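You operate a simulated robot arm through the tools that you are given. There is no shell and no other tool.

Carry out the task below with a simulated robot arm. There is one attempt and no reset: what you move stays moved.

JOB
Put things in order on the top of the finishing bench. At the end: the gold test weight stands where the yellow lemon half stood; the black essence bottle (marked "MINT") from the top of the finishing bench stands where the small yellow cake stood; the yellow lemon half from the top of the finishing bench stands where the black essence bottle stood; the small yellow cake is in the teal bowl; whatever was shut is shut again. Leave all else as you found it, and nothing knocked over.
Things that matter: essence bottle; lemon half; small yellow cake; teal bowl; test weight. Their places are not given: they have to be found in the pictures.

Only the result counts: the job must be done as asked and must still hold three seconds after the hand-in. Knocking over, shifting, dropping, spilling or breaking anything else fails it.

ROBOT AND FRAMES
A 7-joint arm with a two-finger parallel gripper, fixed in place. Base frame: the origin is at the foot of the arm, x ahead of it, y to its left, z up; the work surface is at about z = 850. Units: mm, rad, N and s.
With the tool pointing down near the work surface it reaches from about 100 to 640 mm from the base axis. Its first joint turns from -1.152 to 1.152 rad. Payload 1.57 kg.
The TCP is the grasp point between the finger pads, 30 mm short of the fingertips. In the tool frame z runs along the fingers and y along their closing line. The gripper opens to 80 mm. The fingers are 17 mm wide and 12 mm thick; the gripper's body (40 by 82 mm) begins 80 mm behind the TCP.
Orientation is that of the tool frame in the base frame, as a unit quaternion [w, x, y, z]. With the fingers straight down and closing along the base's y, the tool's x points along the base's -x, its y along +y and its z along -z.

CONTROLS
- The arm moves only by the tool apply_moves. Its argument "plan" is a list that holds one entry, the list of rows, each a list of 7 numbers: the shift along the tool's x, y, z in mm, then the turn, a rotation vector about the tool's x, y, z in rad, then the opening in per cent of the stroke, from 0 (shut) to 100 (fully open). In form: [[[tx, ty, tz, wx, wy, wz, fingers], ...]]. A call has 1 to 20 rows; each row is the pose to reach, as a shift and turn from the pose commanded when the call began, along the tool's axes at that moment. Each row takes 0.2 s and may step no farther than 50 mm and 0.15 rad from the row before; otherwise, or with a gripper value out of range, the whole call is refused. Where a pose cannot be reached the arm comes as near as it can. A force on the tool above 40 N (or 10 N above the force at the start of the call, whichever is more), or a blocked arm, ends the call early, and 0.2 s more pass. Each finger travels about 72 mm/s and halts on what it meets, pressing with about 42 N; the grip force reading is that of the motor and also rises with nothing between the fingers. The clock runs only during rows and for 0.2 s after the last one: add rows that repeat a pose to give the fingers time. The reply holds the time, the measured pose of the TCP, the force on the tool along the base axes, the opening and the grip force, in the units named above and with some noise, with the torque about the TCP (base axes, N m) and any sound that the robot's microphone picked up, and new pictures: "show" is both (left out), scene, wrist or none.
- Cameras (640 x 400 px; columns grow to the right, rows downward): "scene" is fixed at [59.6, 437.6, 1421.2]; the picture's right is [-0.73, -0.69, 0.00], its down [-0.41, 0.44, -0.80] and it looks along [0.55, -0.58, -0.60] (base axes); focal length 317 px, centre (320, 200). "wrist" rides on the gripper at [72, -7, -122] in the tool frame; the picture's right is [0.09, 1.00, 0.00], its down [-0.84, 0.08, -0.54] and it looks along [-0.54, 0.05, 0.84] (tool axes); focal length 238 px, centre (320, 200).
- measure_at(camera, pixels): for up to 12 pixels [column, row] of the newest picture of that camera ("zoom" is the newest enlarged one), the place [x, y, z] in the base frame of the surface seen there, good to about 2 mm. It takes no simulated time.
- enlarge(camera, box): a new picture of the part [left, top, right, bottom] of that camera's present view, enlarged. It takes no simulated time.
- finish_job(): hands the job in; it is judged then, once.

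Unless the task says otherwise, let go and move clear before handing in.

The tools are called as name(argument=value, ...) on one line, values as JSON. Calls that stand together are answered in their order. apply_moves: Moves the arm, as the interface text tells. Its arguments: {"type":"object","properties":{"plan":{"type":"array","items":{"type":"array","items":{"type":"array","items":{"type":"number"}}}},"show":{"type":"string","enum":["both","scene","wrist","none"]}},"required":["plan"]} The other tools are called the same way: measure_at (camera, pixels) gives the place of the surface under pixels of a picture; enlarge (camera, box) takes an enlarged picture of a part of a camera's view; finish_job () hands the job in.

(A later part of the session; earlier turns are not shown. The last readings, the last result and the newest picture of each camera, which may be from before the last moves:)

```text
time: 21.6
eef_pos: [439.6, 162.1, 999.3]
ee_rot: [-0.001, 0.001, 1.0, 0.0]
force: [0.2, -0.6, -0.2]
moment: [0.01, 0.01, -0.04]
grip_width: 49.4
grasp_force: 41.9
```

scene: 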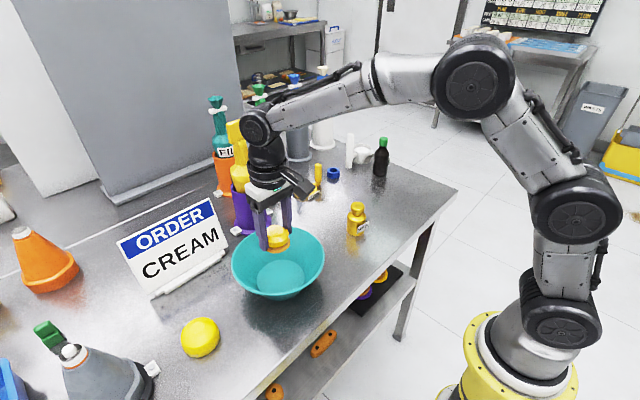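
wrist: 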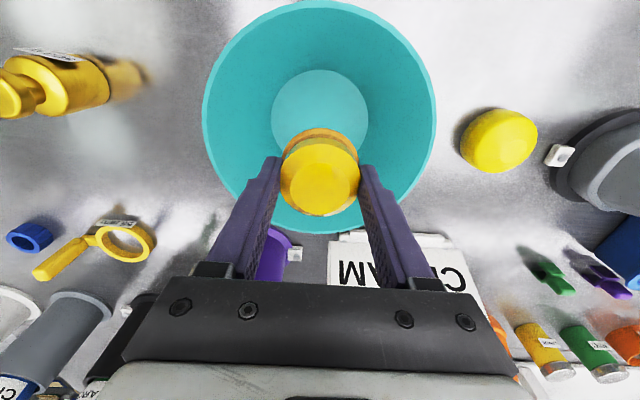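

The cake hangs over the bowl centre (floor circle at (320,110), about 107 mm wide). I'll lower it to about 2 mm above the bowl floor.

apply_moves(plan=[[[1, 0, 35, 0, 0, 0, 20], [1, 0, 65, 0, 0, 0, 20], [1, 0, 85, 0, 0, 0, 20], [1, 0, 97, 0, 0, 0, 20], [1, 0, 103, 0, 0, 0, 20], [1, 0, 105, 0, 0, 0, 20], [1, 0, 105, 0, 0, 0, 20]]])

enlarge(camera="wrist", box=[200, 20, 440, 230])

enlarge(camera="scene", box=[220, 200, 340, 310])

```text
time: 23.2
eef_pos: [437.6, 163.9, 894.2]
ee_rot: [0.0, 0.0, 1.0, 0.0]
force: [0.0, 0.2, -1.2]
moment: [-0.01, -0.01, 0.02]
grip_width: 49.2
grasp_force: 42.2
```

scene: 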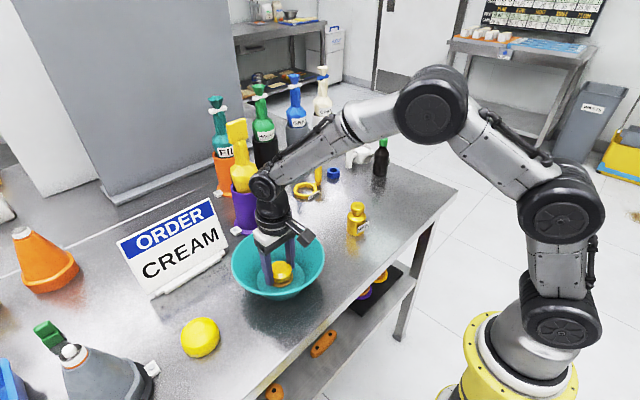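
wrist: 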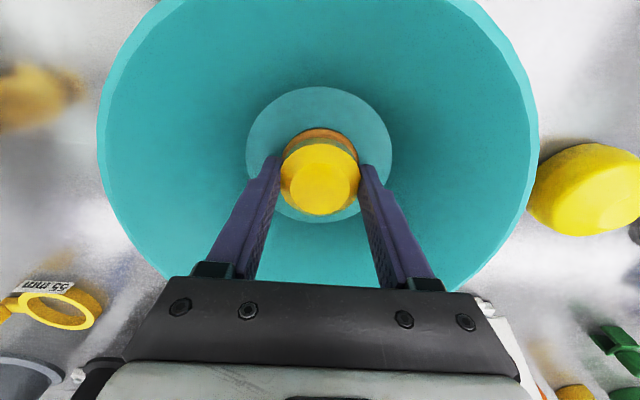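

```text
1.90 times, centred on (320, 125) of wrist
```

zoom: 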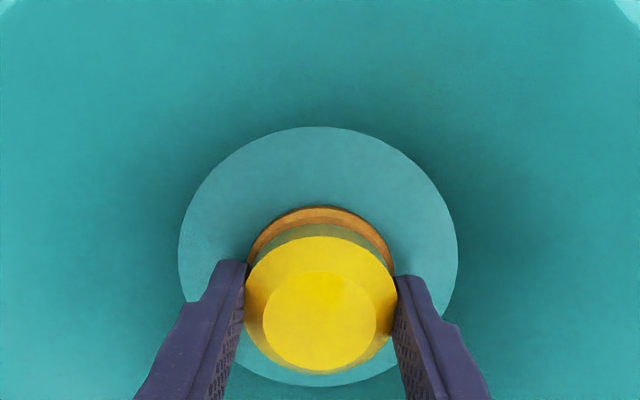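

```text
3.64 times, centred on (280, 255) of scene
```

zoom: 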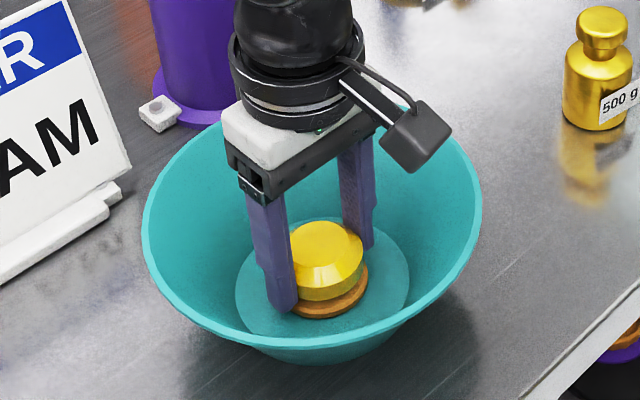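

The cake is nearly down, centred, with clear space around the fingers. I'll ease down 2 mm more, then open gently to about 62 mm.

apply_moves(plan=[[[0, 0, 1, 0, 0, 0, 20], [0, 0, 2, 0, 0, 0, 20], [0, 0, 2, 0, 0, 0, 20]]], show="none")

apply_moves(plan=[[[0, 0, 0, 0, 0, 0, 65], [0, 0, 0, 0, 0, 0, 72], [0, 0, 0, 0, 0, 0, 78], [0, 0, 0, 0, 0, 0, 78]]])

```text
time: 24.0
eef_pos: [439.3, 163.0, 894.7]
ee_rot: [0.002, 0.0, 1.0, 0.0]
force: [-2.0, 0.1, 11.4]
moment: [0.05, 0.2, 0.08]
grip_width: 49.5
grasp_force: 41.8
```

```text
time: 25.0
eef_pos: [436.8, 163.3, 891.6]
ee_rot: [-0.001, 0.0, 1.0, -0.001]
force: [0.1, 0.5, 0.5]
moment: [0.01, -0.02, -0.01]
grip_width: 62.5
grasp_force: 0.1
```

scene: 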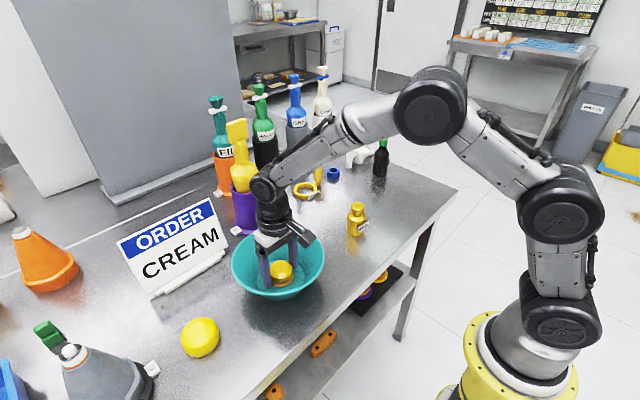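
wrist: 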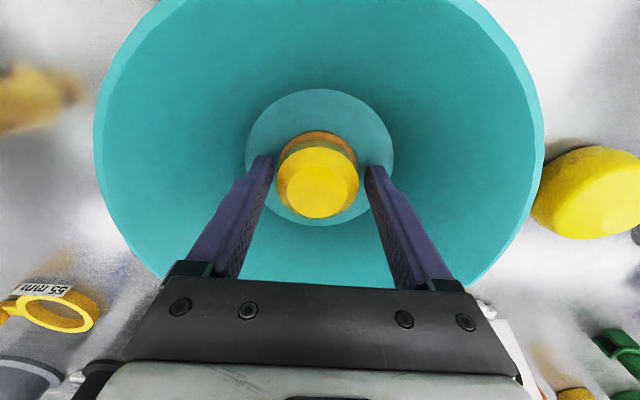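

The cake has been released and stands centred in the bowl. I'll raise the hand straight up out of the bowl, then look at the result.

apply_moves(plan=[[[0, 0, -8, 0, 0, 0, 78], [0, 0, -25, 0, 0, 0, 78], [0, 0, -60, 0, 0, 0, 78], [0, 0, -105, 0, 0, 0, 78], [0, 0, -150, 0, 0, 0, 78], [0, 0, -187, 0, 0, 0, 90], [0, 0, -187, 0, 0, 0, 100]]])

enlarge(camera="scene", box=[220, 200, 340, 310])

```text
time: 26.6
eef_pos: [436.3, 163.4, 1082.2]
ee_rot: [0.0, 0.0, 1.0, 0.0]
force: [0.5, 0.2, -0.5]
moment: [0.02, 0.01, 0.0]
grip_width: 80.5
grasp_force: 0.1
```

scene: 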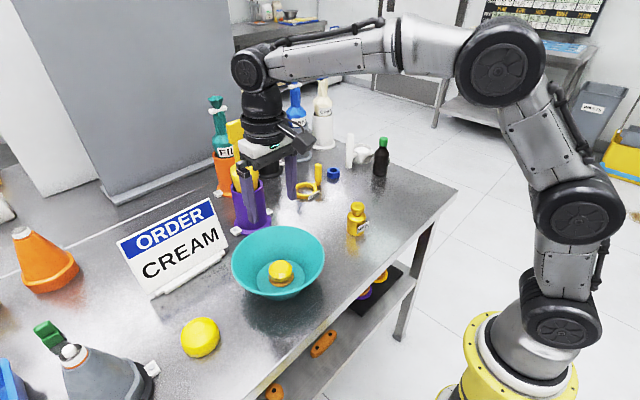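
wrist: 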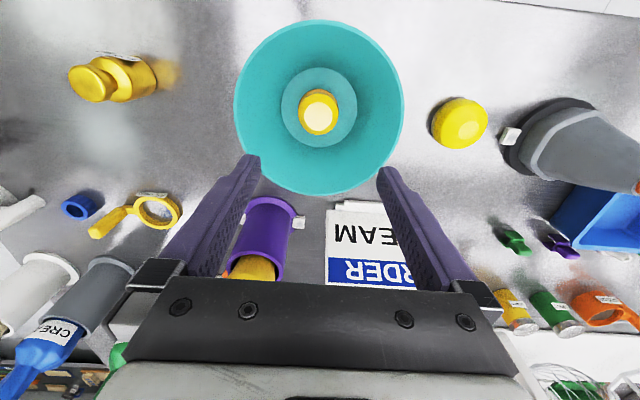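

```text
3.64 times, centred on (280, 255) of scene
```

zoom: 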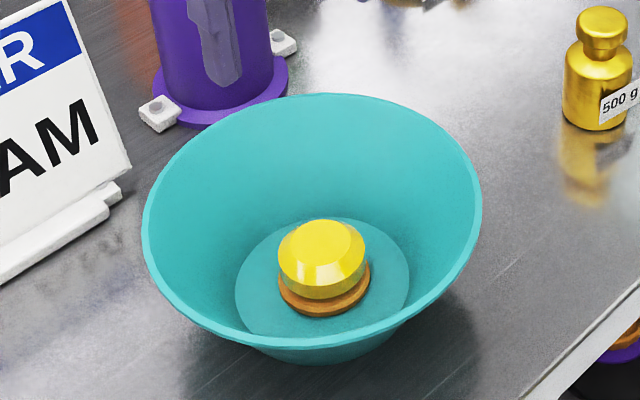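

The cake sits upright in the bowl at (280,272). I'll now cross to the bottle side at z 1080, turning the hand 90° so its fingers close along the base's x and avoid the bottle's tag.

apply_moves(plan=[[[0, -25, 0, 0, 0, 0.13, 100], [0, -65, 0, 0, 0, 0.26, 100], [0, -110, 0, 0, 0, 0.39, 100], [0, -155, 0, 0, 0, 0.52, 100], [0, -200, 0, 0, 0, 0.65, 100], [0, -245, 0, 0, 0, 0.78, 100], [0, -290, 0, 0, 0, 0.91, 100], [0, -335, 0, 0, 0, 1.04, 100], [0, -375, 0, 0, 0, 1.17, 100], [-5, -410, 0, 0, 0, 1.3, 100], [-10, -440, 0, 0, 0, 1.43, 100], [-12, -461.5, 0, 0, 0, 1.5708, 100], [-12, -461.5, 0, 0, 0, 1.5708, 100]]])

```text
time: 29.4
eef_pos: [449.3, -298.9, 1077.6]
ee_rot: [0.0, 0.708, 0.707, 0.001]
force: [-0.5, 0.6, -0.5]
moment: [0.01, 0.01, -0.01]
grip_width: 80.0
grasp_force: 0.0
```

scene: 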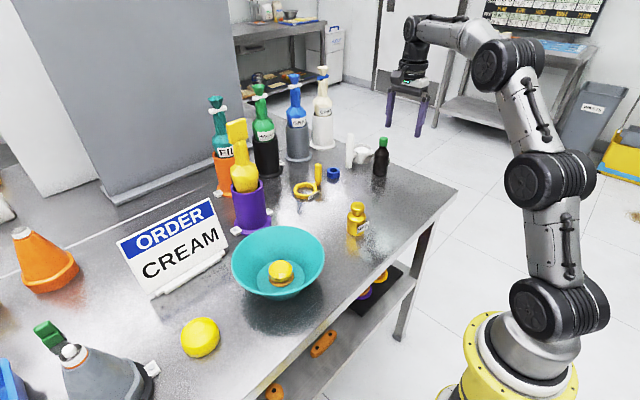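
wrist: 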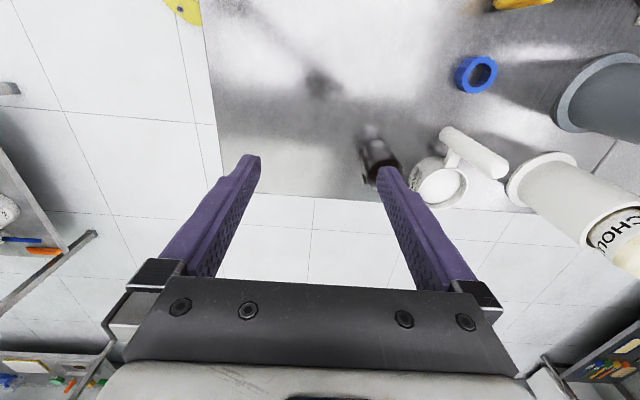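

The hand is now turned, with tool x along base y and tool y along base x. I'll move to above the bottle at (538,-358) and check reach and alignment.

apply_moves(plan=[[[-15, 25, 0, 0, 0, 0, 100], [-35, 55, 5, 0, 0, 0, 100], [-52, 80, 10, 0, 0, 0, 100], [-59, 88.7, 17, 0, 0, 0, 100], [-59, 88.7, 17, 0, 0, 0, 100], [-59, 88.7, 17, 0, 0, 0, 100]]])

apply_moves(plan=[[[0, 0, 0, 0, 0, 0, 100]]], show="none")

apply_moves(plan=[[[0, 0, 0, 0, 0, 0, 100]]], show="none")

apply_moves(plan=[[[0, 0, 0, 0, 0, 0, 100]]], show="wrist")

enlarge(camera="wrist", box=[260, 60, 420, 220])

```text
time: 30.8
eef_pos: [509.3, -337.8, 1059.6]
ee_rot: [0.0, 0.707, 0.707, -0.001]
force: [-0.4, 0.3, -0.4]
moment: [-0.02, 0.01, 0.02]
grip_width: 80.3
grasp_force: 0.1
out of reach, approached as far as the arm can: row 3, 4, 5, 6
```

scene: 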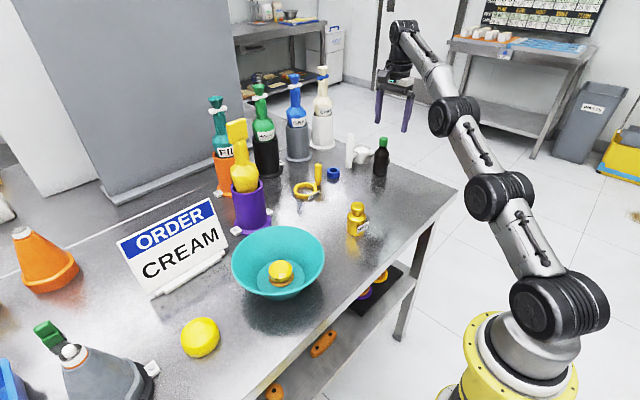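
wrist: 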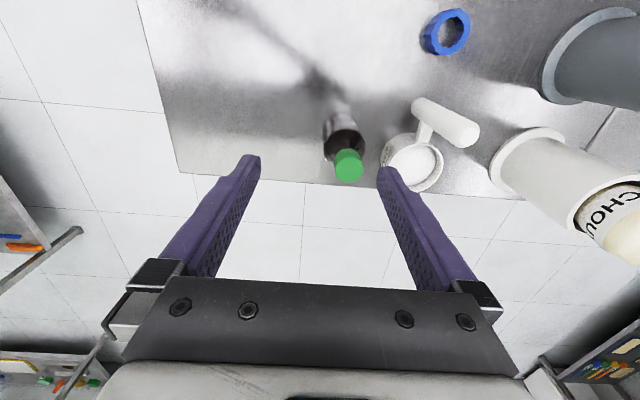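

```text
time: 31.2
eef_pos: [509.3, -336.1, 1060.0]
ee_rot: [0.001, 0.707, 0.707, -0.001]
force: [0.5, 0.3, -0.1]
moment: [0.0, -0.01, 0.01]
grip_width: 80.1
grasp_force: 0.1
```

```text
time: 31.6
eef_pos: [508.6, -336.5, 1058.4]
ee_rot: [0.001, 0.708, 0.707, 0.0]
force: [0.8, 0.3, 1.3]
moment: [0.02, 0.01, 0.0]
grip_width: 80.1
grasp_force: 0.1
```

```text
time: 32.0
eef_pos: [510.1, -336.0, 1059.8]
ee_rot: [0.0, 0.708, 0.707, 0.0]
force: [-0.5, -0.1, -0.2]
moment: [-0.01, -0.04, -0.02]
grip_width: 80.0
grasp_force: 0.1
```

wrist: 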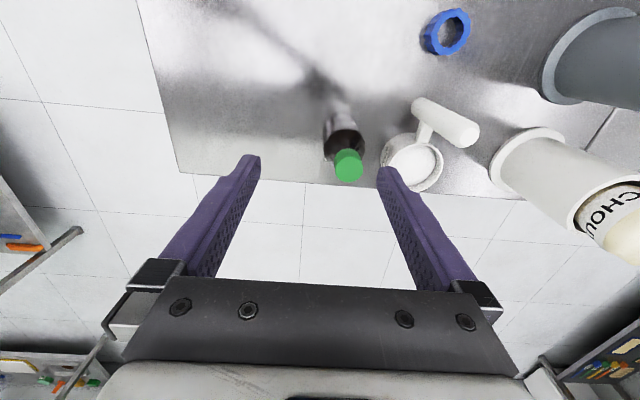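

```text
2.50 times, centred on (340, 140) of wrist
```

zoom: 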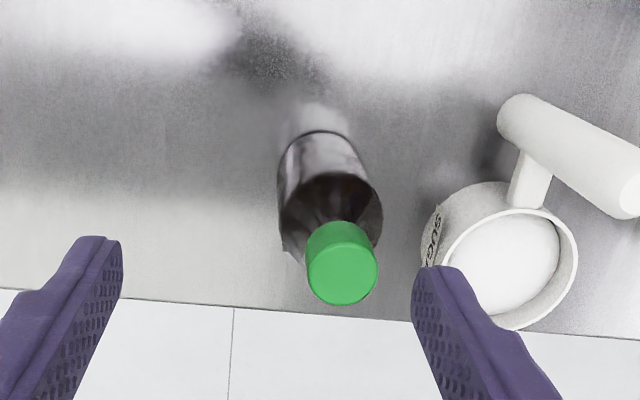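

Out of reach at z 1060: the vertical hand stops at (509.5,-336.4), radius 610. I'll tilt the hand by 0.35 rad about its closing line, which brings the wrist inward and keeps the pads parallel to the bottle, and then check the pose.

apply_moves(plan=[[[0, 0, 0, 0, -0.12, 0, 100], [0, 0, 0, 0, -0.24, 0, 100], [0, 0, 0, 0, -0.35, 0, 100], [0, 0, 0, 0, -0.35, 0, 100]]])

apply_moves(plan=[[[0, 0, 0, 0, 0, 0, 100]]], show="none")

apply_moves(plan=[[[0, 0, 0, 0, 0, 0, 100]]], show="none")

```text
time: 33.0
eef_pos: [507.9, -336.8, 1060.8]
ee_rot: [0.124, 0.696, 0.697, -0.123]
force: [-0.2, 0.7, -0.1]
moment: [-0.03, 0.02, -0.01]
grip_width: 80.3
grasp_force: 0.1
```

scene: 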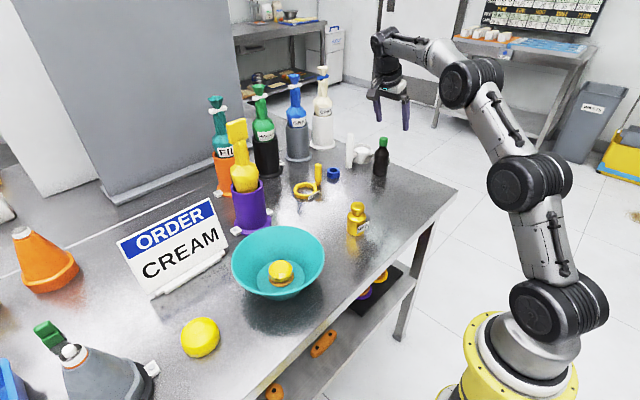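
wrist: 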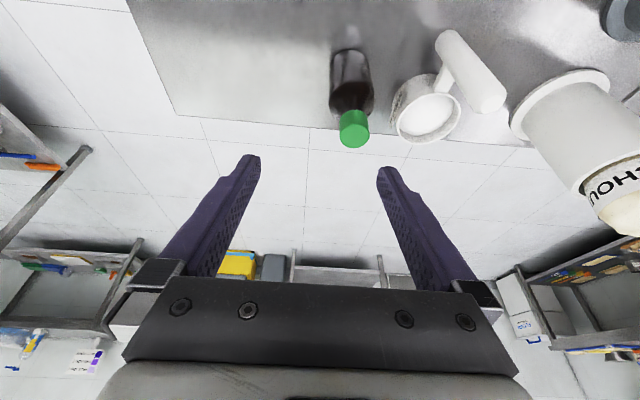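

```text
time: 33.4
eef_pos: [508.4, -336.4, 1060.6]
ee_rot: [0.123, 0.696, 0.696, -0.124]
force: [-1.1, 0.9, -0.5]
moment: [0.01, -0.01, -0.01]
grip_width: 80.1
grasp_force: 0.0
```

```text
time: 33.8
eef_pos: [508.3, -336.3, 1061.0]
ee_rot: [0.124, 0.696, 0.696, -0.123]
force: [0.4, -0.1, -0.3]
moment: [0.01, -0.03, -0.02]
grip_width: 80.4
grasp_force: 0.0
```

The tilt worked: position is held at (508.4,-336.5,1060.8) and the tool axis is (0,-0.344,-0.938). I'll measure the bottle again from this view.

enlarge(camera="wrist", box=[300, 30, 420, 160])

```text
3.08 times, centred on (360, 95) of wrist
```

zoom: 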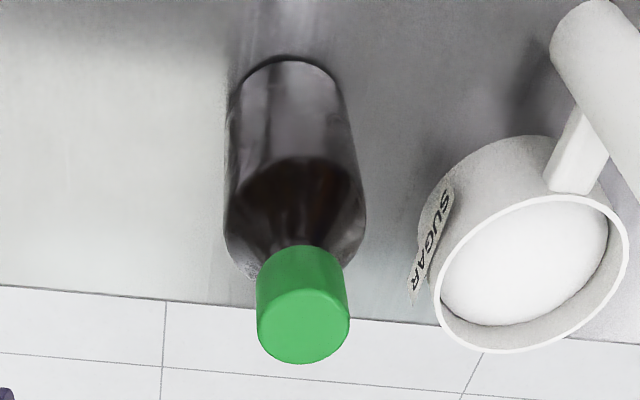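

measure_at(camera="zoom", pixels=[[303, 325], [262, 322], [346, 322], [303, 292], [303, 358], [303, 255], [295, 140], [288, 66], [232, 180], [358, 180], [235, 110], [350, 110]])

measure_at(camera="wrist", pixels=[[442, 92], [435, 118], [440, 104], [436, 110], [430, 122], [395, 110], [445, 80], [441, 40], [500, 100], [470, 75], [330, 118], [300, 113]])

```text
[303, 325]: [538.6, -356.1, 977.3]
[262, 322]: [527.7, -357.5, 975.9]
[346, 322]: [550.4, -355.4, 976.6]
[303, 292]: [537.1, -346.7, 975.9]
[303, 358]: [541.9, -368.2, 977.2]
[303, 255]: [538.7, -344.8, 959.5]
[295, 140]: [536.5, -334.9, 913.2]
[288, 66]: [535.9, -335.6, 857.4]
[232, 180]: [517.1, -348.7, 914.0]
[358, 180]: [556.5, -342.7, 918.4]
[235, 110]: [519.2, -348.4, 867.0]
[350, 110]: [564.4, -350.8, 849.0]
```

```text
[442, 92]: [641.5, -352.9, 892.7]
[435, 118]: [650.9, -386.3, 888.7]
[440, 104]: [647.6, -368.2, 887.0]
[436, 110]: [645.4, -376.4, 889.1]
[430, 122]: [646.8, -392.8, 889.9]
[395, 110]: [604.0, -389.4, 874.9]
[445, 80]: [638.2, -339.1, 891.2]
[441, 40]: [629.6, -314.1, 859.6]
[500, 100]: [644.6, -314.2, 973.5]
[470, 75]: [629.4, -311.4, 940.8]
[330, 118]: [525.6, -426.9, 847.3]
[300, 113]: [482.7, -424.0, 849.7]
```

The bottle centre is confirmed at about (538.8,-357.6). I'll move above it, narrow the fingers to 65 mm so they stay clear of the SUGAR tag at (604,-389), and stop at z 1030 to check alignment.

apply_moves(plan=[[[0, 15, 0, 0, 0, 0, 90], [-9.2, 30.4, 18, 0, 0, 0, 81], [-9.2, 30.4, 36.2, 0, 0, 0, 81], [-9.2, 30.4, 36.2, 0, 0, 0, 81], [-9.2, 30.4, 36.2, 0, 0, 0, 81]]])

apply_moves(plan=[[[0, 0, 0, 0, 0, 0, 81]]], show="none")

apply_moves(plan=[[[0, 0, 0, 0, 0, 0, 81]]], show="none")

enlarge(camera="scene", box=[340, 70, 440, 190])

```text
time: 35.0
eef_pos: [538.5, -356.1, 1029.8]
ee_rot: [0.124, 0.696, 0.697, -0.123]
force: [0.1, -0.7, -0.4]
moment: [0.01, -0.01, 0.0]
grip_width: 64.7
grasp_force: 0.1
```

scene: 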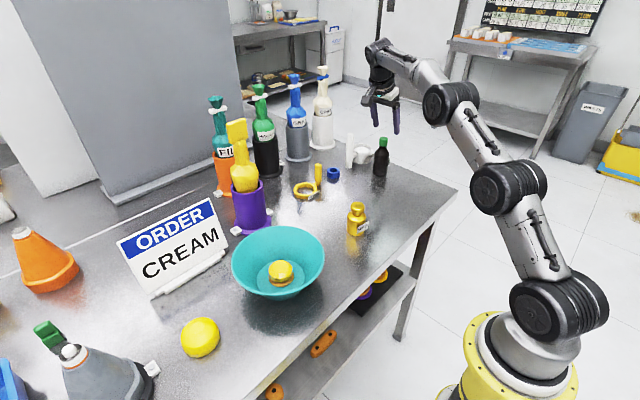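
wrist: 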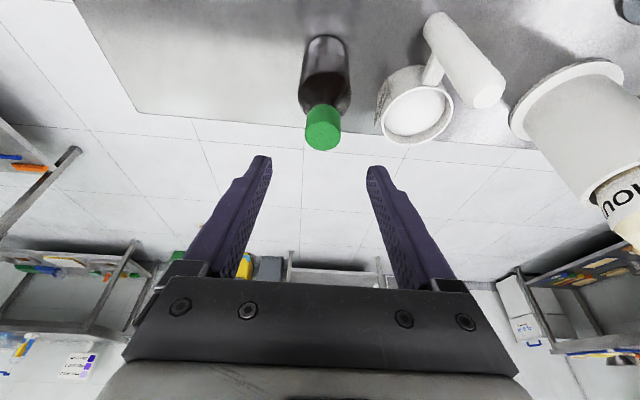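

```text
time: 35.4
eef_pos: [537.7, -356.8, 1032.0]
ee_rot: [0.123, 0.697, 0.696, -0.123]
force: [1.0, -0.1, 0.3]
moment: [-0.04, -0.01, -0.01]
grip_width: 65.0
grasp_force: 0.1
```

```text
time: 35.8
eef_pos: [538.7, -357.8, 1030.9]
ee_rot: [0.123, 0.696, 0.696, -0.124]
force: [0.1, 0.3, -0.3]
moment: [0.02, -0.01, 0.0]
grip_width: 64.9
grasp_force: 0.1
```

```text
3.33 times, centred on (390, 130) of scene
```

zoom: 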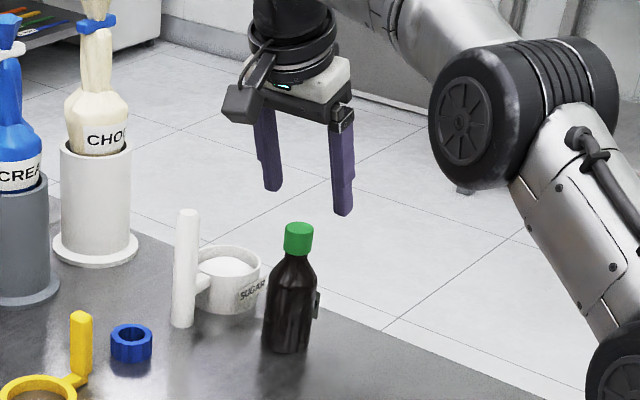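

The averaged TCP is about (538.3,-356.9,1030.9) and the fingers straddle the bottle. I'll descend vertically to z 910 around the bottle body.

apply_moves(plan=[[[10.2, 0.5, 28.4, 0, 0, 0, 81], [20.4, 0.5, 56.9, 0, 0, 0, 81], [28.6, 0.5, 79.7, 0, 0, 0, 81], [34.7, 0.5, 96.7, 0, 0, 0, 81], [38.8, 0.5, 108.1, 0, 0, 0, 81], [40.8, 0.5, 113.8, 0, 0, 0, 81], [40.8, 0.5, 113.8, 0, 0, 0, 81], [40.8, 0.5, 113.8, 0, 0, 0, 81]]])

enlarge(camera="scene", box=[340, 90, 440, 190])

enlarge(camera="wrist", box=[200, 20, 460, 290])

```text
time: 37.6
eef_pos: [538.3, -357.9, 909.3]
ee_rot: [0.123, 0.696, 0.697, -0.124]
force: [-0.1, 0.2, -0.3]
moment: [0.02, 0.04, 0.01]
grip_width: 64.8
grasp_force: 0.2
```

scene: 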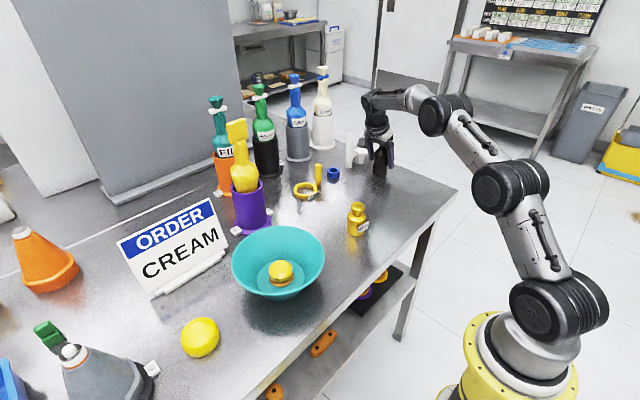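
wrist: 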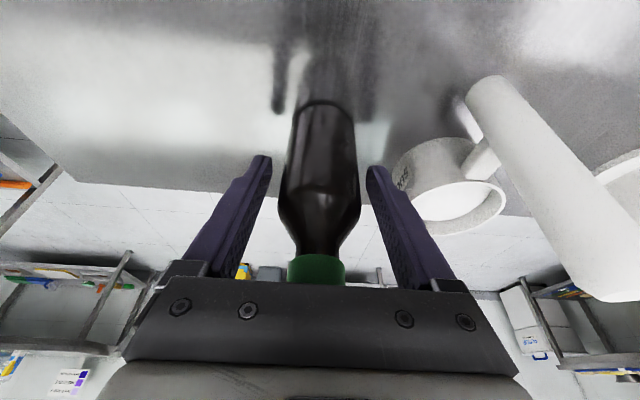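

```text
4.00 times, centred on (390, 140) of scene
```

zoom: 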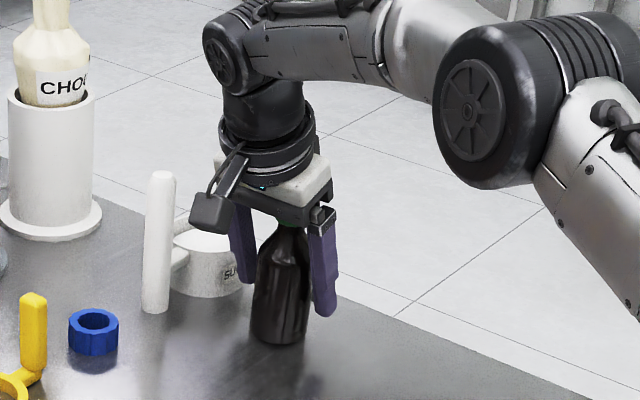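

```text
1.48 times, centred on (330, 155) of wrist
```

zoom: 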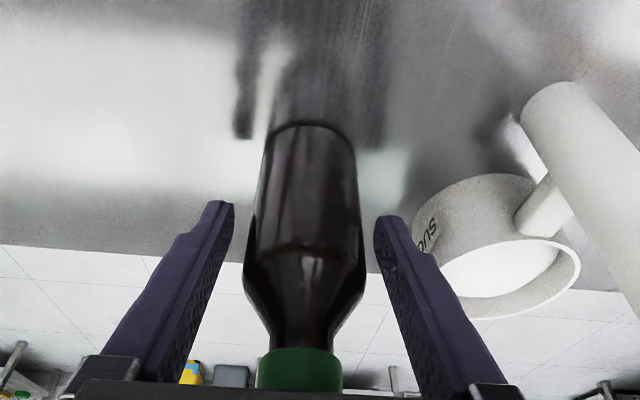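

The bottle is centred between the fingers (columns 282–360, fingertips at 268 and 372) and the palm clears the cap. I'll close now.

apply_moves(plan=[[[0, 0, 0, 0, 0, 0, 70], [0, 0, 0, 0, 0, 0, 60], [0, 0, 0, 0, 0, 0, 50], [0, 0, 0, 0, 0, 0, 40], [0, 0, 0, 0, 0, 0, 30], [0, 0, 0, 0, 0, 0, 30]]])

```text
time: 39.0
eef_pos: [539.1, -357.4, 909.4]
ee_rot: [0.123, 0.697, 0.696, -0.122]
force: [0.6, 0.5, -0.6]
moment: [0.01, -0.04, 0.03]
grip_width: 47.1
grasp_force: 42.0
```

scene: 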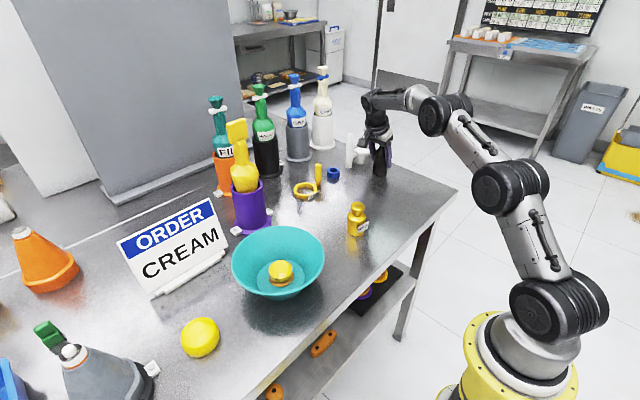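
wrist: 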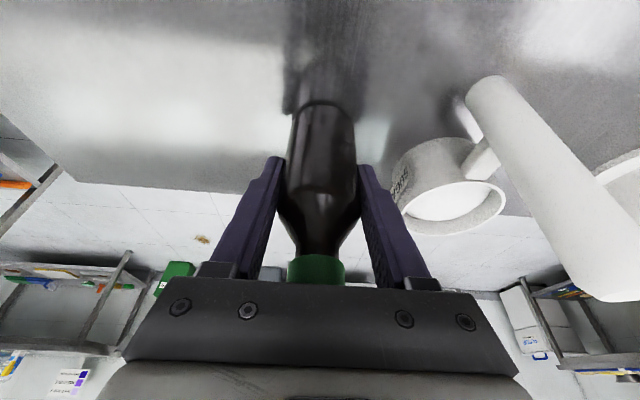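

The bottle is gripped at 47.1 mm. I'll lift it straight up 50 mm, carry it level to above the cake's old place, and check.

apply_moves(plan=[[[-1.4, 0, -3.8, 0, 0, 0, 30], [-4.1, 0, -11.3, 0, 0, 0, 30], [-10.3, 0, -28.2, 0, 0, 0, 30], [-17.2, 0, -47, 0, 0, 0, 30], [-17.2, 0, -47, 0, 0, 0, 30]]])

enlarge(camera="scene", box=[340, 70, 440, 190])

```text
time: 40.2
eef_pos: [538.9, -357.3, 958.4]
ee_rot: [0.123, 0.696, 0.697, -0.122]
force: [0.1, -0.1, -1.1]
moment: [-0.01, 0.05, 0.01]
grip_width: 46.7
grasp_force: 42.3
```

scene: 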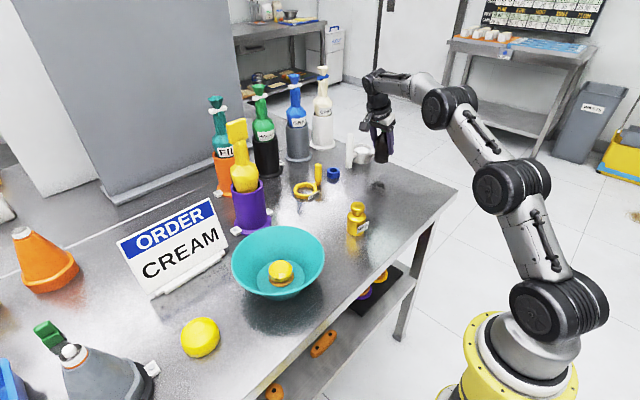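
wrist: 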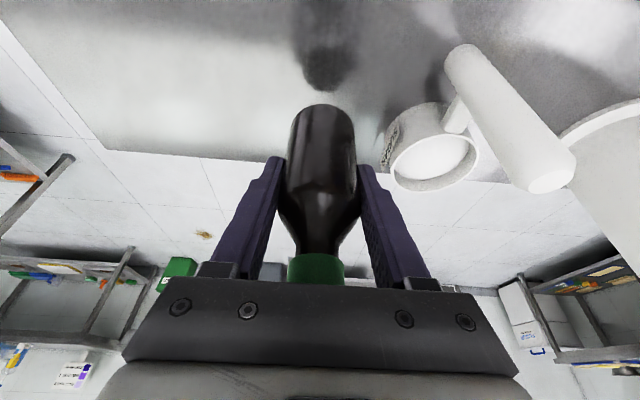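

```text
3.33 times, centred on (390, 130) of scene
```

zoom: 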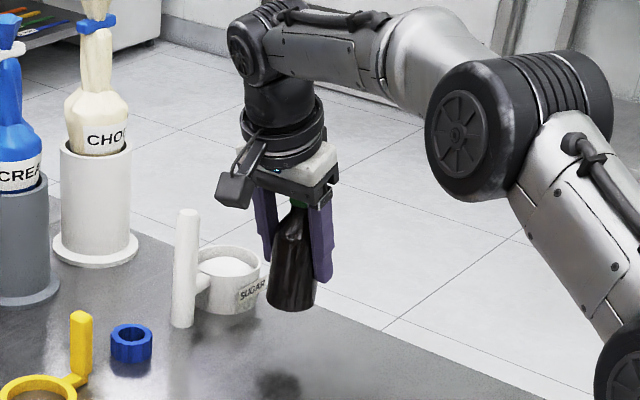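

The bottle hangs upright from the fingers. I'll carry it across to above (500,-198.5).

apply_moves(plan=[[[14.1, -4, -5.1, 0, 0, 0, 30], [42.3, -11, -15.4, 0, 0, 0, 30], [79.8, -20, -29.2, 0, 0, 0, 30], [112.7, -29, -41.2, 0, 0, 0, 30], [136.2, -35, -49.7, 0, 0, 0, 30], [147, -38, -53.7, 0, 0, 0, 30], [149.5, -38.8, -54.6, 0, 0, 0, 30], [149.5, -38.8, -54.6, 0, 0, 0, 30]]])

apply_moves(plan=[[[0, 0, 0, 0, 0, 0, 30]]], show="none")

apply_moves(plan=[[[0, 0, 0, 0, 0, 0, 30]]], show="none")

apply_moves(plan=[[[0, 0, 0, 0, 0, 0, 30]]], show="none")

enlarge(camera="scene", box=[310, 100, 420, 240])

```text
time: 42.0
eef_pos: [500.3, -198.2, 958.8]
ee_rot: [0.123, 0.696, 0.697, -0.123]
force: [0.2, 0.0, -0.3]
moment: [0.02, -0.01, 0.0]
grip_width: 45.7
grasp_force: 42.2
```

scene: 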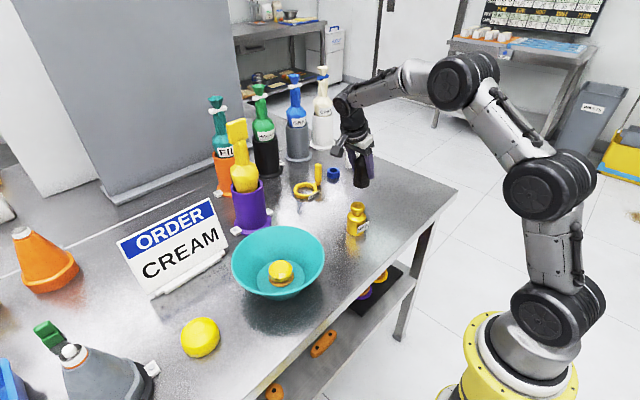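
wrist: 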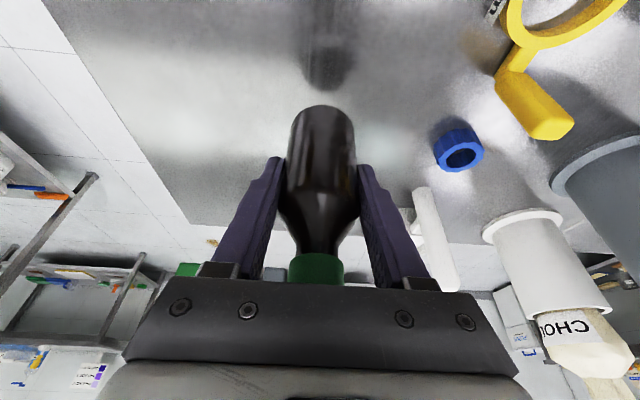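

```text
time: 42.4
eef_pos: [500.4, -198.1, 958.8]
ee_rot: [0.123, 0.696, 0.696, -0.123]
force: [0.8, -0.1, -2.2]
moment: [0.02, -0.01, 0.04]
grip_width: 46.1
grasp_force: 42.4
```

```text
time: 42.8
eef_pos: [499.7, -199.2, 959.8]
ee_rot: [0.122, 0.697, 0.696, -0.123]
force: [-0.1, -0.5, -0.7]
moment: [0.02, 0.0, -0.02]
grip_width: 45.8
grasp_force: 42.3
```

```text
time: 43.2
eef_pos: [499.8, -199.7, 958.9]
ee_rot: [0.124, 0.696, 0.696, -0.123]
force: [0.3, -0.2, -1.4]
moment: [0.01, 0.04, -0.01]
grip_width: 45.9
grasp_force: 41.8
```

```text
2.86 times, centred on (365, 170) of scene
```

zoom: 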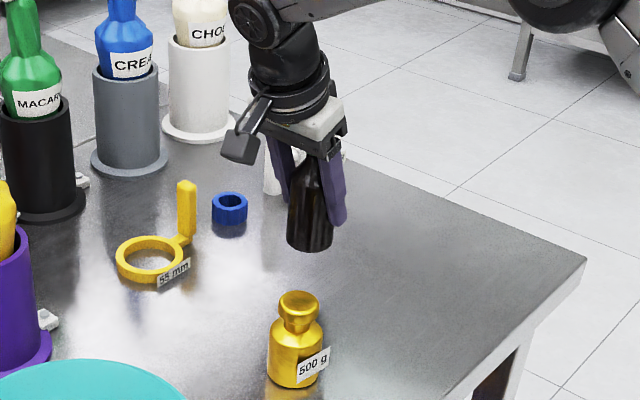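

The bottle is held steadily over the spot. I'll measure its surface in the scene zoom to confirm it is centred on (500,-198.5) before lowering.

measure_at(camera="zoom", pixels=[[311, 235], [311, 220], [311, 205], [292, 235], [330, 235], [300, 235], [322, 235], [311, 245]])

measure_at(camera="wrist", pixels=[[322, 112], [322, 130], [322, 160], [322, 190], [296, 130], [348, 130], [318, 262], [318, 275]])

```text
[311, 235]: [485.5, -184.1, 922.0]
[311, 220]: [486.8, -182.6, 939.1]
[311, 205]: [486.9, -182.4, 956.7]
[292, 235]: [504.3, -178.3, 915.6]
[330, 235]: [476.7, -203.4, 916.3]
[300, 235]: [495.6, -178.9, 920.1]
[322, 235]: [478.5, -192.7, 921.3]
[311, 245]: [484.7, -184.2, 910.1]
```

```text
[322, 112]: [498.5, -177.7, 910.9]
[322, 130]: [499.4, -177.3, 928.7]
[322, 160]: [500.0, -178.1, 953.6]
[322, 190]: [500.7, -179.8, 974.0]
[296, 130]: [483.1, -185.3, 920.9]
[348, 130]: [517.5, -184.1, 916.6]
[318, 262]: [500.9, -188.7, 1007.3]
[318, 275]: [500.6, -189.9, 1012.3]
```

The measured points fit a centre of about (500.2,-200), within 1–2 mm of the target, so I'll trim y by +0.8 and lower the bottle to just above the table.

apply_moves(plan=[[[5.9, 0, 13.8, 0, 0, 0, 30], [11, 0, 27.9, 0, 0, 0, 30], [14.5, 0, 37.3, 0, 0, 0, 30], [16.5, 0, 42.9, 0, 0, 0, 30], [17.4, 0, 45.3, 0, 0, 0, 30], [17.4, 0, 45.3, 0, 0, 0, 30]]])

enlarge(camera="scene", box=[310, 120, 420, 240])

```text
time: 44.6
eef_pos: [500.4, -198.6, 912.0]
ee_rot: [0.123, 0.696, 0.697, -0.123]
force: [-0.5, -0.8, -0.5]
moment: [-0.06, -0.02, 0.0]
grip_width: 45.6
grasp_force: 42.0
```

scene: 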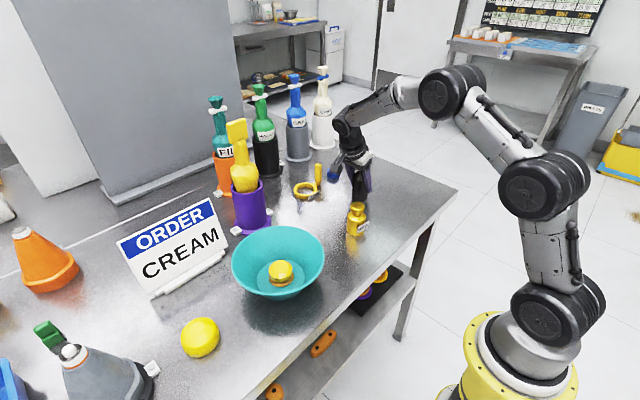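
wrist: 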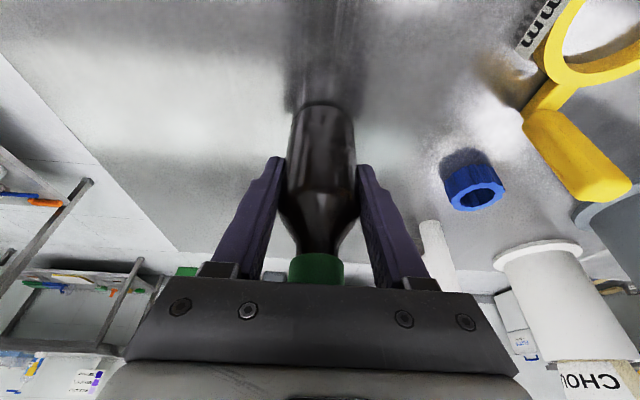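

```text
3.33 times, centred on (365, 180) of scene
```

zoom: 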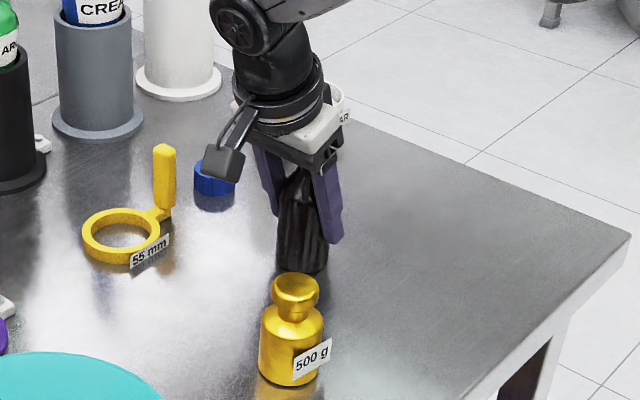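

The bottle is about 1 mm above the table. I'll ease down in small steps until contact shows in the force.

apply_moves(plan=[[[0.34, 0, 0.94, 0, 0, 0, 30], [0.34, 0, 0.94, 0, 0, 0, 30]]], show="none")

apply_moves(plan=[[[0.34, 0, 0.94, 0, 0, 0, 30], [0.34, 0, 0.94, 0, 0, 0, 30]]], show="none")

```text
time: 45.2
eef_pos: [501.1, -198.3, 911.4]
ee_rot: [0.124, 0.696, 0.697, -0.122]
force: [-1.0, 0.9, 3.4]
moment: [-0.06, 0.03, -0.04]
grip_width: 45.6
grasp_force: 42.5
```

```text
time: 45.8
eef_pos: [502.5, -198.3, 911.4]
ee_rot: [0.125, 0.696, 0.697, -0.122]
force: [-1.7, 1.3, 10.0]
moment: [-0.2, 0.04, 0.0]
grip_width: 45.9
grasp_force: 42.4
```

Contact is confirmed at 10 N upward. I'll open the fingers gradually.

apply_moves(plan=[[[0, 0, 0, 0, 0, 0, 60], [0, 0, 0, 0, 0, 0, 66], [0, 0, 0, 0, 0, 0, 74], [0, 0, 0, 0, 0, 0, 82], [0, 0, 0, 0, 0, 0, 82]]])

enlarge(camera="scene", box=[310, 120, 420, 240])

```text
time: 47.0
eef_pos: [500.5, -197.5, 910.0]
ee_rot: [0.123, 0.696, 0.696, -0.124]
force: [0.3, 1.1, -0.9]
moment: [-0.05, 0.0, 0.0]
grip_width: 65.4
grasp_force: 0.0
```

scene: 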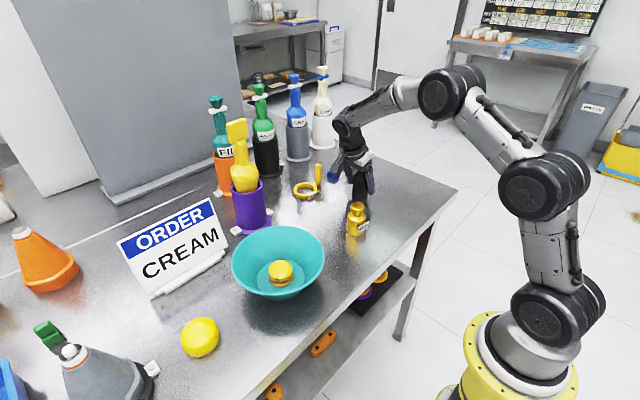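
wrist: 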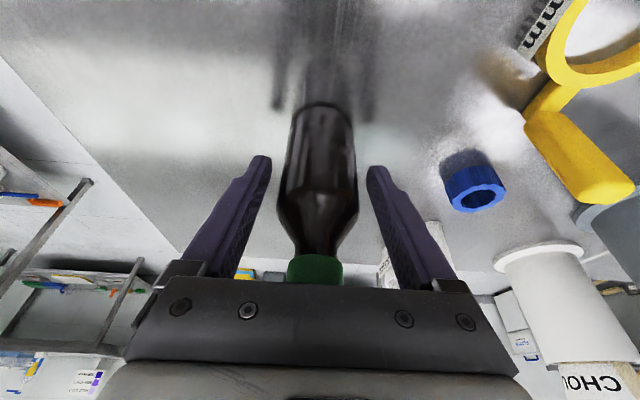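

```text
3.33 times, centred on (365, 180) of scene
```

zoom: 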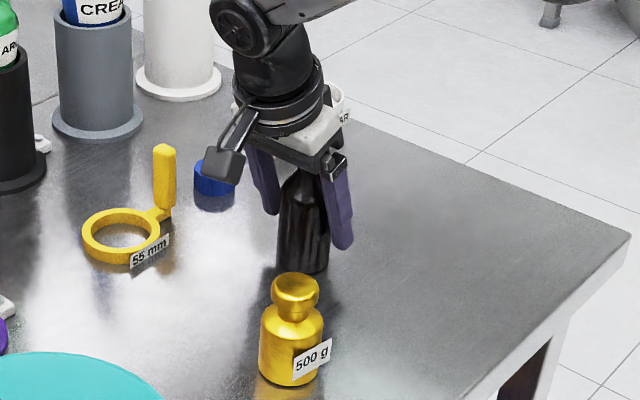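

The bottle stands free at the cake's old place. I'll retreat straight up and then take out the tilt.

apply_moves(plan=[[[-2.7, 0, -7.5, 0, 0, 0, 82], [-10.3, 0, -28.2, 0, 0, 0, 82], [-24, 0, -65.7, 0, 0, 0, 82], [-39.4, 0, -108, 0, 0, 0, 82], [-51.5, 0, -140.9, 0, 0, 0, 90], [-51.5, 0, -140.9, 0, 0.12, 0, 100], [-51.5, 0, -140.9, 0, 0.24, 0, 100], [-51.5, 0, -140.9, 0, 0.35, 0, 100], [-51.5, 0, -140.9, 0, 0.35, 0, 100]]])

enlarge(camera="scene", box=[310, 120, 420, 240])

enlarge(camera="wrist", box=[260, 50, 400, 210])

```text
time: 49.0
eef_pos: [500.4, -197.6, 1061.1]
ee_rot: [-0.001, 0.707, 0.708, 0.001]
force: [-0.1, 0.4, 0.7]
moment: [0.02, 0.02, 0.0]
grip_width: 80.0
grasp_force: 0.1
```

scene: 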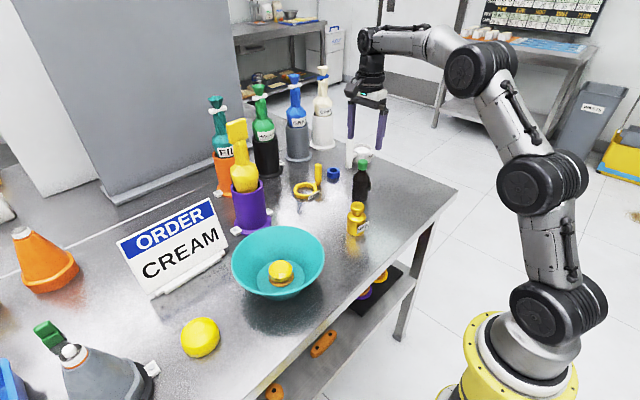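
wrist: 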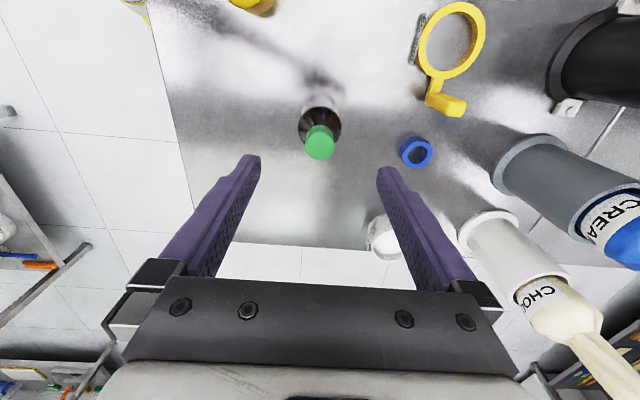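

```text
3.33 times, centred on (365, 180) of scene
```

zoom: 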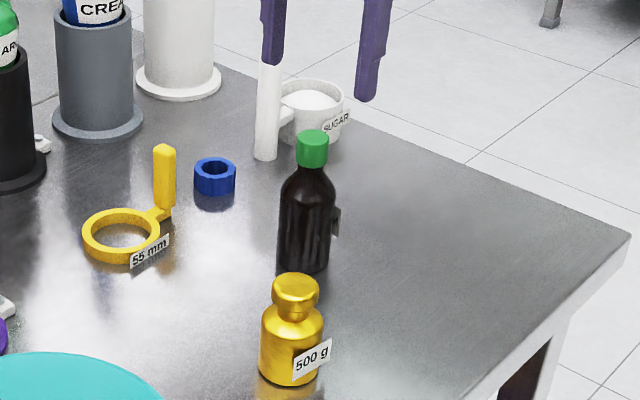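

```text
2.50 times, centred on (330, 130) of wrist
```

zoom: 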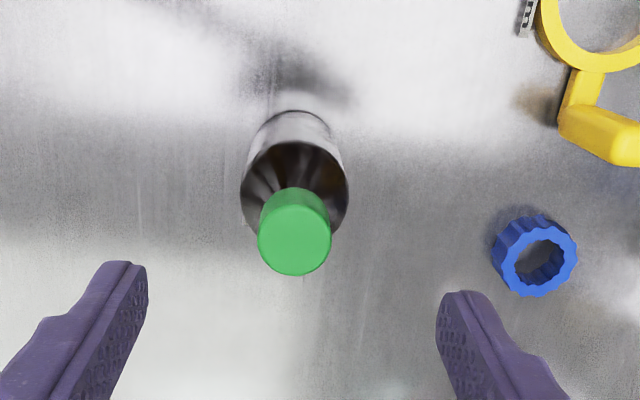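

The bottle stands upright. I'll measure where it ended up against (500,-198.5).

measure_at(camera="zoom", pixels=[[294, 238], [262, 236], [328, 236], [294, 205], [294, 272], [295, 125], [296, 116], [295, 150], [244, 185], [345, 180], [250, 155], [338, 150]])

measure_at(camera="scene", pixels=[[363, 162], [359, 163], [367, 163], [356, 195], [361, 200], [366, 197], [361, 190], [354, 190], [367, 190]])

```text
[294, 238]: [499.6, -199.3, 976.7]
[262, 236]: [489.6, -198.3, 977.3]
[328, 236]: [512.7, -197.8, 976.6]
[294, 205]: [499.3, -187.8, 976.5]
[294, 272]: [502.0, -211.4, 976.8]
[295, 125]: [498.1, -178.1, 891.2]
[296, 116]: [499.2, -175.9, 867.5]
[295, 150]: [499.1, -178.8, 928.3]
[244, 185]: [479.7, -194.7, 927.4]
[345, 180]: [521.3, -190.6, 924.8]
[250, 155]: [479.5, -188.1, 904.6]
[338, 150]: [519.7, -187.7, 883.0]
```

```text
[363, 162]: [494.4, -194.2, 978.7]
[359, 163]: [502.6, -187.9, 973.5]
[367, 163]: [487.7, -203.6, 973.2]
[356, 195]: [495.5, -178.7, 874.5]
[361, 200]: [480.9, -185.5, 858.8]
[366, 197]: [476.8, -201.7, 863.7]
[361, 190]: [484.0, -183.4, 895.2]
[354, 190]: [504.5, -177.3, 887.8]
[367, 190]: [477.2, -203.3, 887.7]
```

The bottle stands at about (500.5,-199.5), within about 1 mm of the cake's old place. Next I'll cross back to the lemon at z 1061, turning the hand back by 90°.

apply_moves(plan=[[[15, -10, 0, 0, 0, -0.13, 100], [45, -30, 0, 0, 0, -0.26, 100], [80, -50, 0, 0, 0, -0.39, 100], [120, -65, 0, 0, 0, -0.52, 100], [162, -75, 0, 0, 0, -0.65, 100], [206, -80, 0, 0, 0, -0.78, 100], [250, -80, 0, 0, 0, -0.91, 100], [295, -80, 0, 0, 0, -1.04, 100], [340, -80, 0, 0, 0, -1.17, 100], [385, -80, 0, 0, 0, -1.3, 100], [430, -78, 0, 0, 0, -1.43, 100], [474, -76, 0, 0, 0, -1.5708, 100], [515, -73, 0, 0, 0, -1.5708, 100], [545, -69, 0, 0, 0, -1.5708, 100], [558.8, -67.1, 0, 0, 0, -1.5708, 100], [558.8, -67.1, 0, 0, 0, -1.5708, 100], [558.8, -67.1, 0, 0, 0, -1.5708, 100]]])

enlarge(camera="wrist", box=[270, 60, 390, 160])

```text
time: 52.6
eef_pos: [433.5, 361.4, 1059.9]
ee_rot: [0.0, 0.0, 1.0, 0.0]
force: [0.4, 0.0, -0.7]
moment: [0.0, 0.0, 0.01]
grip_width: 79.8
grasp_force: 0.1
```

scene: 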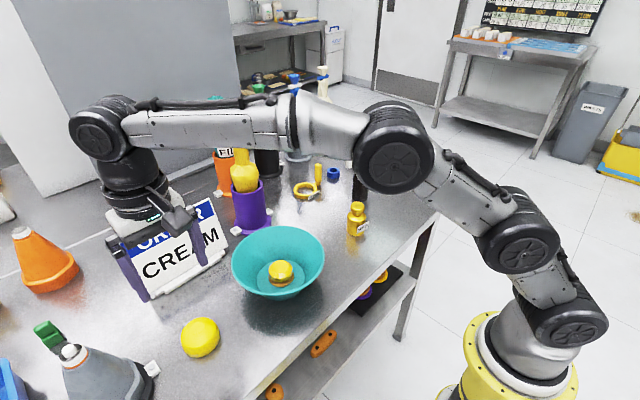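
wrist: 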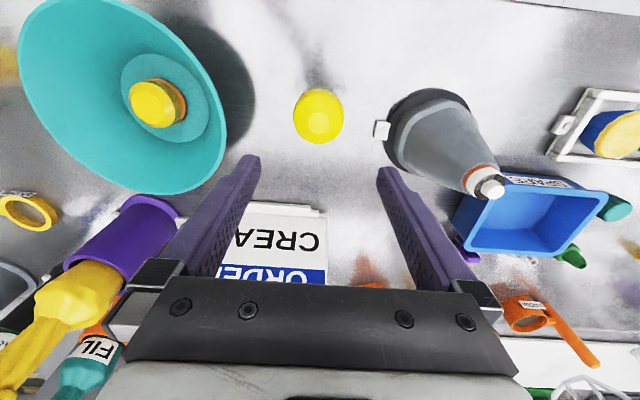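

```text
4.00 times, centred on (330, 110) of wrist
```

zoom: 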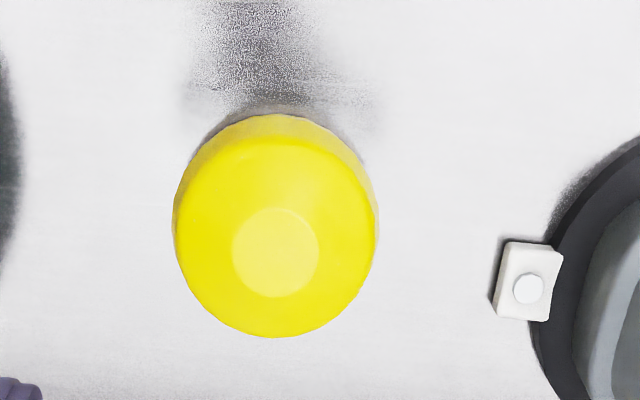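

The lemon is at (318,116), right below. I'll measure its outline in this near-overhead view.

measure_at(camera="zoom", pixels=[[276, 253], [235, 253], [317, 253], [276, 211], [276, 294], [276, 150], [276, 125], [180, 225], [373, 225], [200, 300], [350, 300], [276, 330]])

measure_at(camera="wrist", pixels=[[297, 115], [340, 115], [318, 90], [318, 92], [377, 128], [385, 120], [388, 135], [240, 205], [320, 212], [318, 140], [300, 130], [337, 130]])

```text
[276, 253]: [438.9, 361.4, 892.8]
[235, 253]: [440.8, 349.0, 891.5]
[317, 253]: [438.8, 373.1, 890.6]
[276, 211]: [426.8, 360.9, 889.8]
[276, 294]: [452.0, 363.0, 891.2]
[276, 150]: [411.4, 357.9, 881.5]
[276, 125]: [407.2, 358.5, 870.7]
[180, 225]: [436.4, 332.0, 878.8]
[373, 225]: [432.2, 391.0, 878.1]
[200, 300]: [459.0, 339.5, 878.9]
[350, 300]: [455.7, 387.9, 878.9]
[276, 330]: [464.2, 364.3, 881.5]
```

```text
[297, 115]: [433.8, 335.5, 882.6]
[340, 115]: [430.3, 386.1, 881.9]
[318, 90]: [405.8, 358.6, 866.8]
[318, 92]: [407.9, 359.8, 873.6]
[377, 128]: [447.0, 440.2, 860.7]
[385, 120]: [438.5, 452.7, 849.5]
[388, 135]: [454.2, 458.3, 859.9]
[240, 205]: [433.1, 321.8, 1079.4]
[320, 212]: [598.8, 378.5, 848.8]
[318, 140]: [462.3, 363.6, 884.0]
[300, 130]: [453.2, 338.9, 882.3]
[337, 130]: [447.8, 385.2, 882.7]
```

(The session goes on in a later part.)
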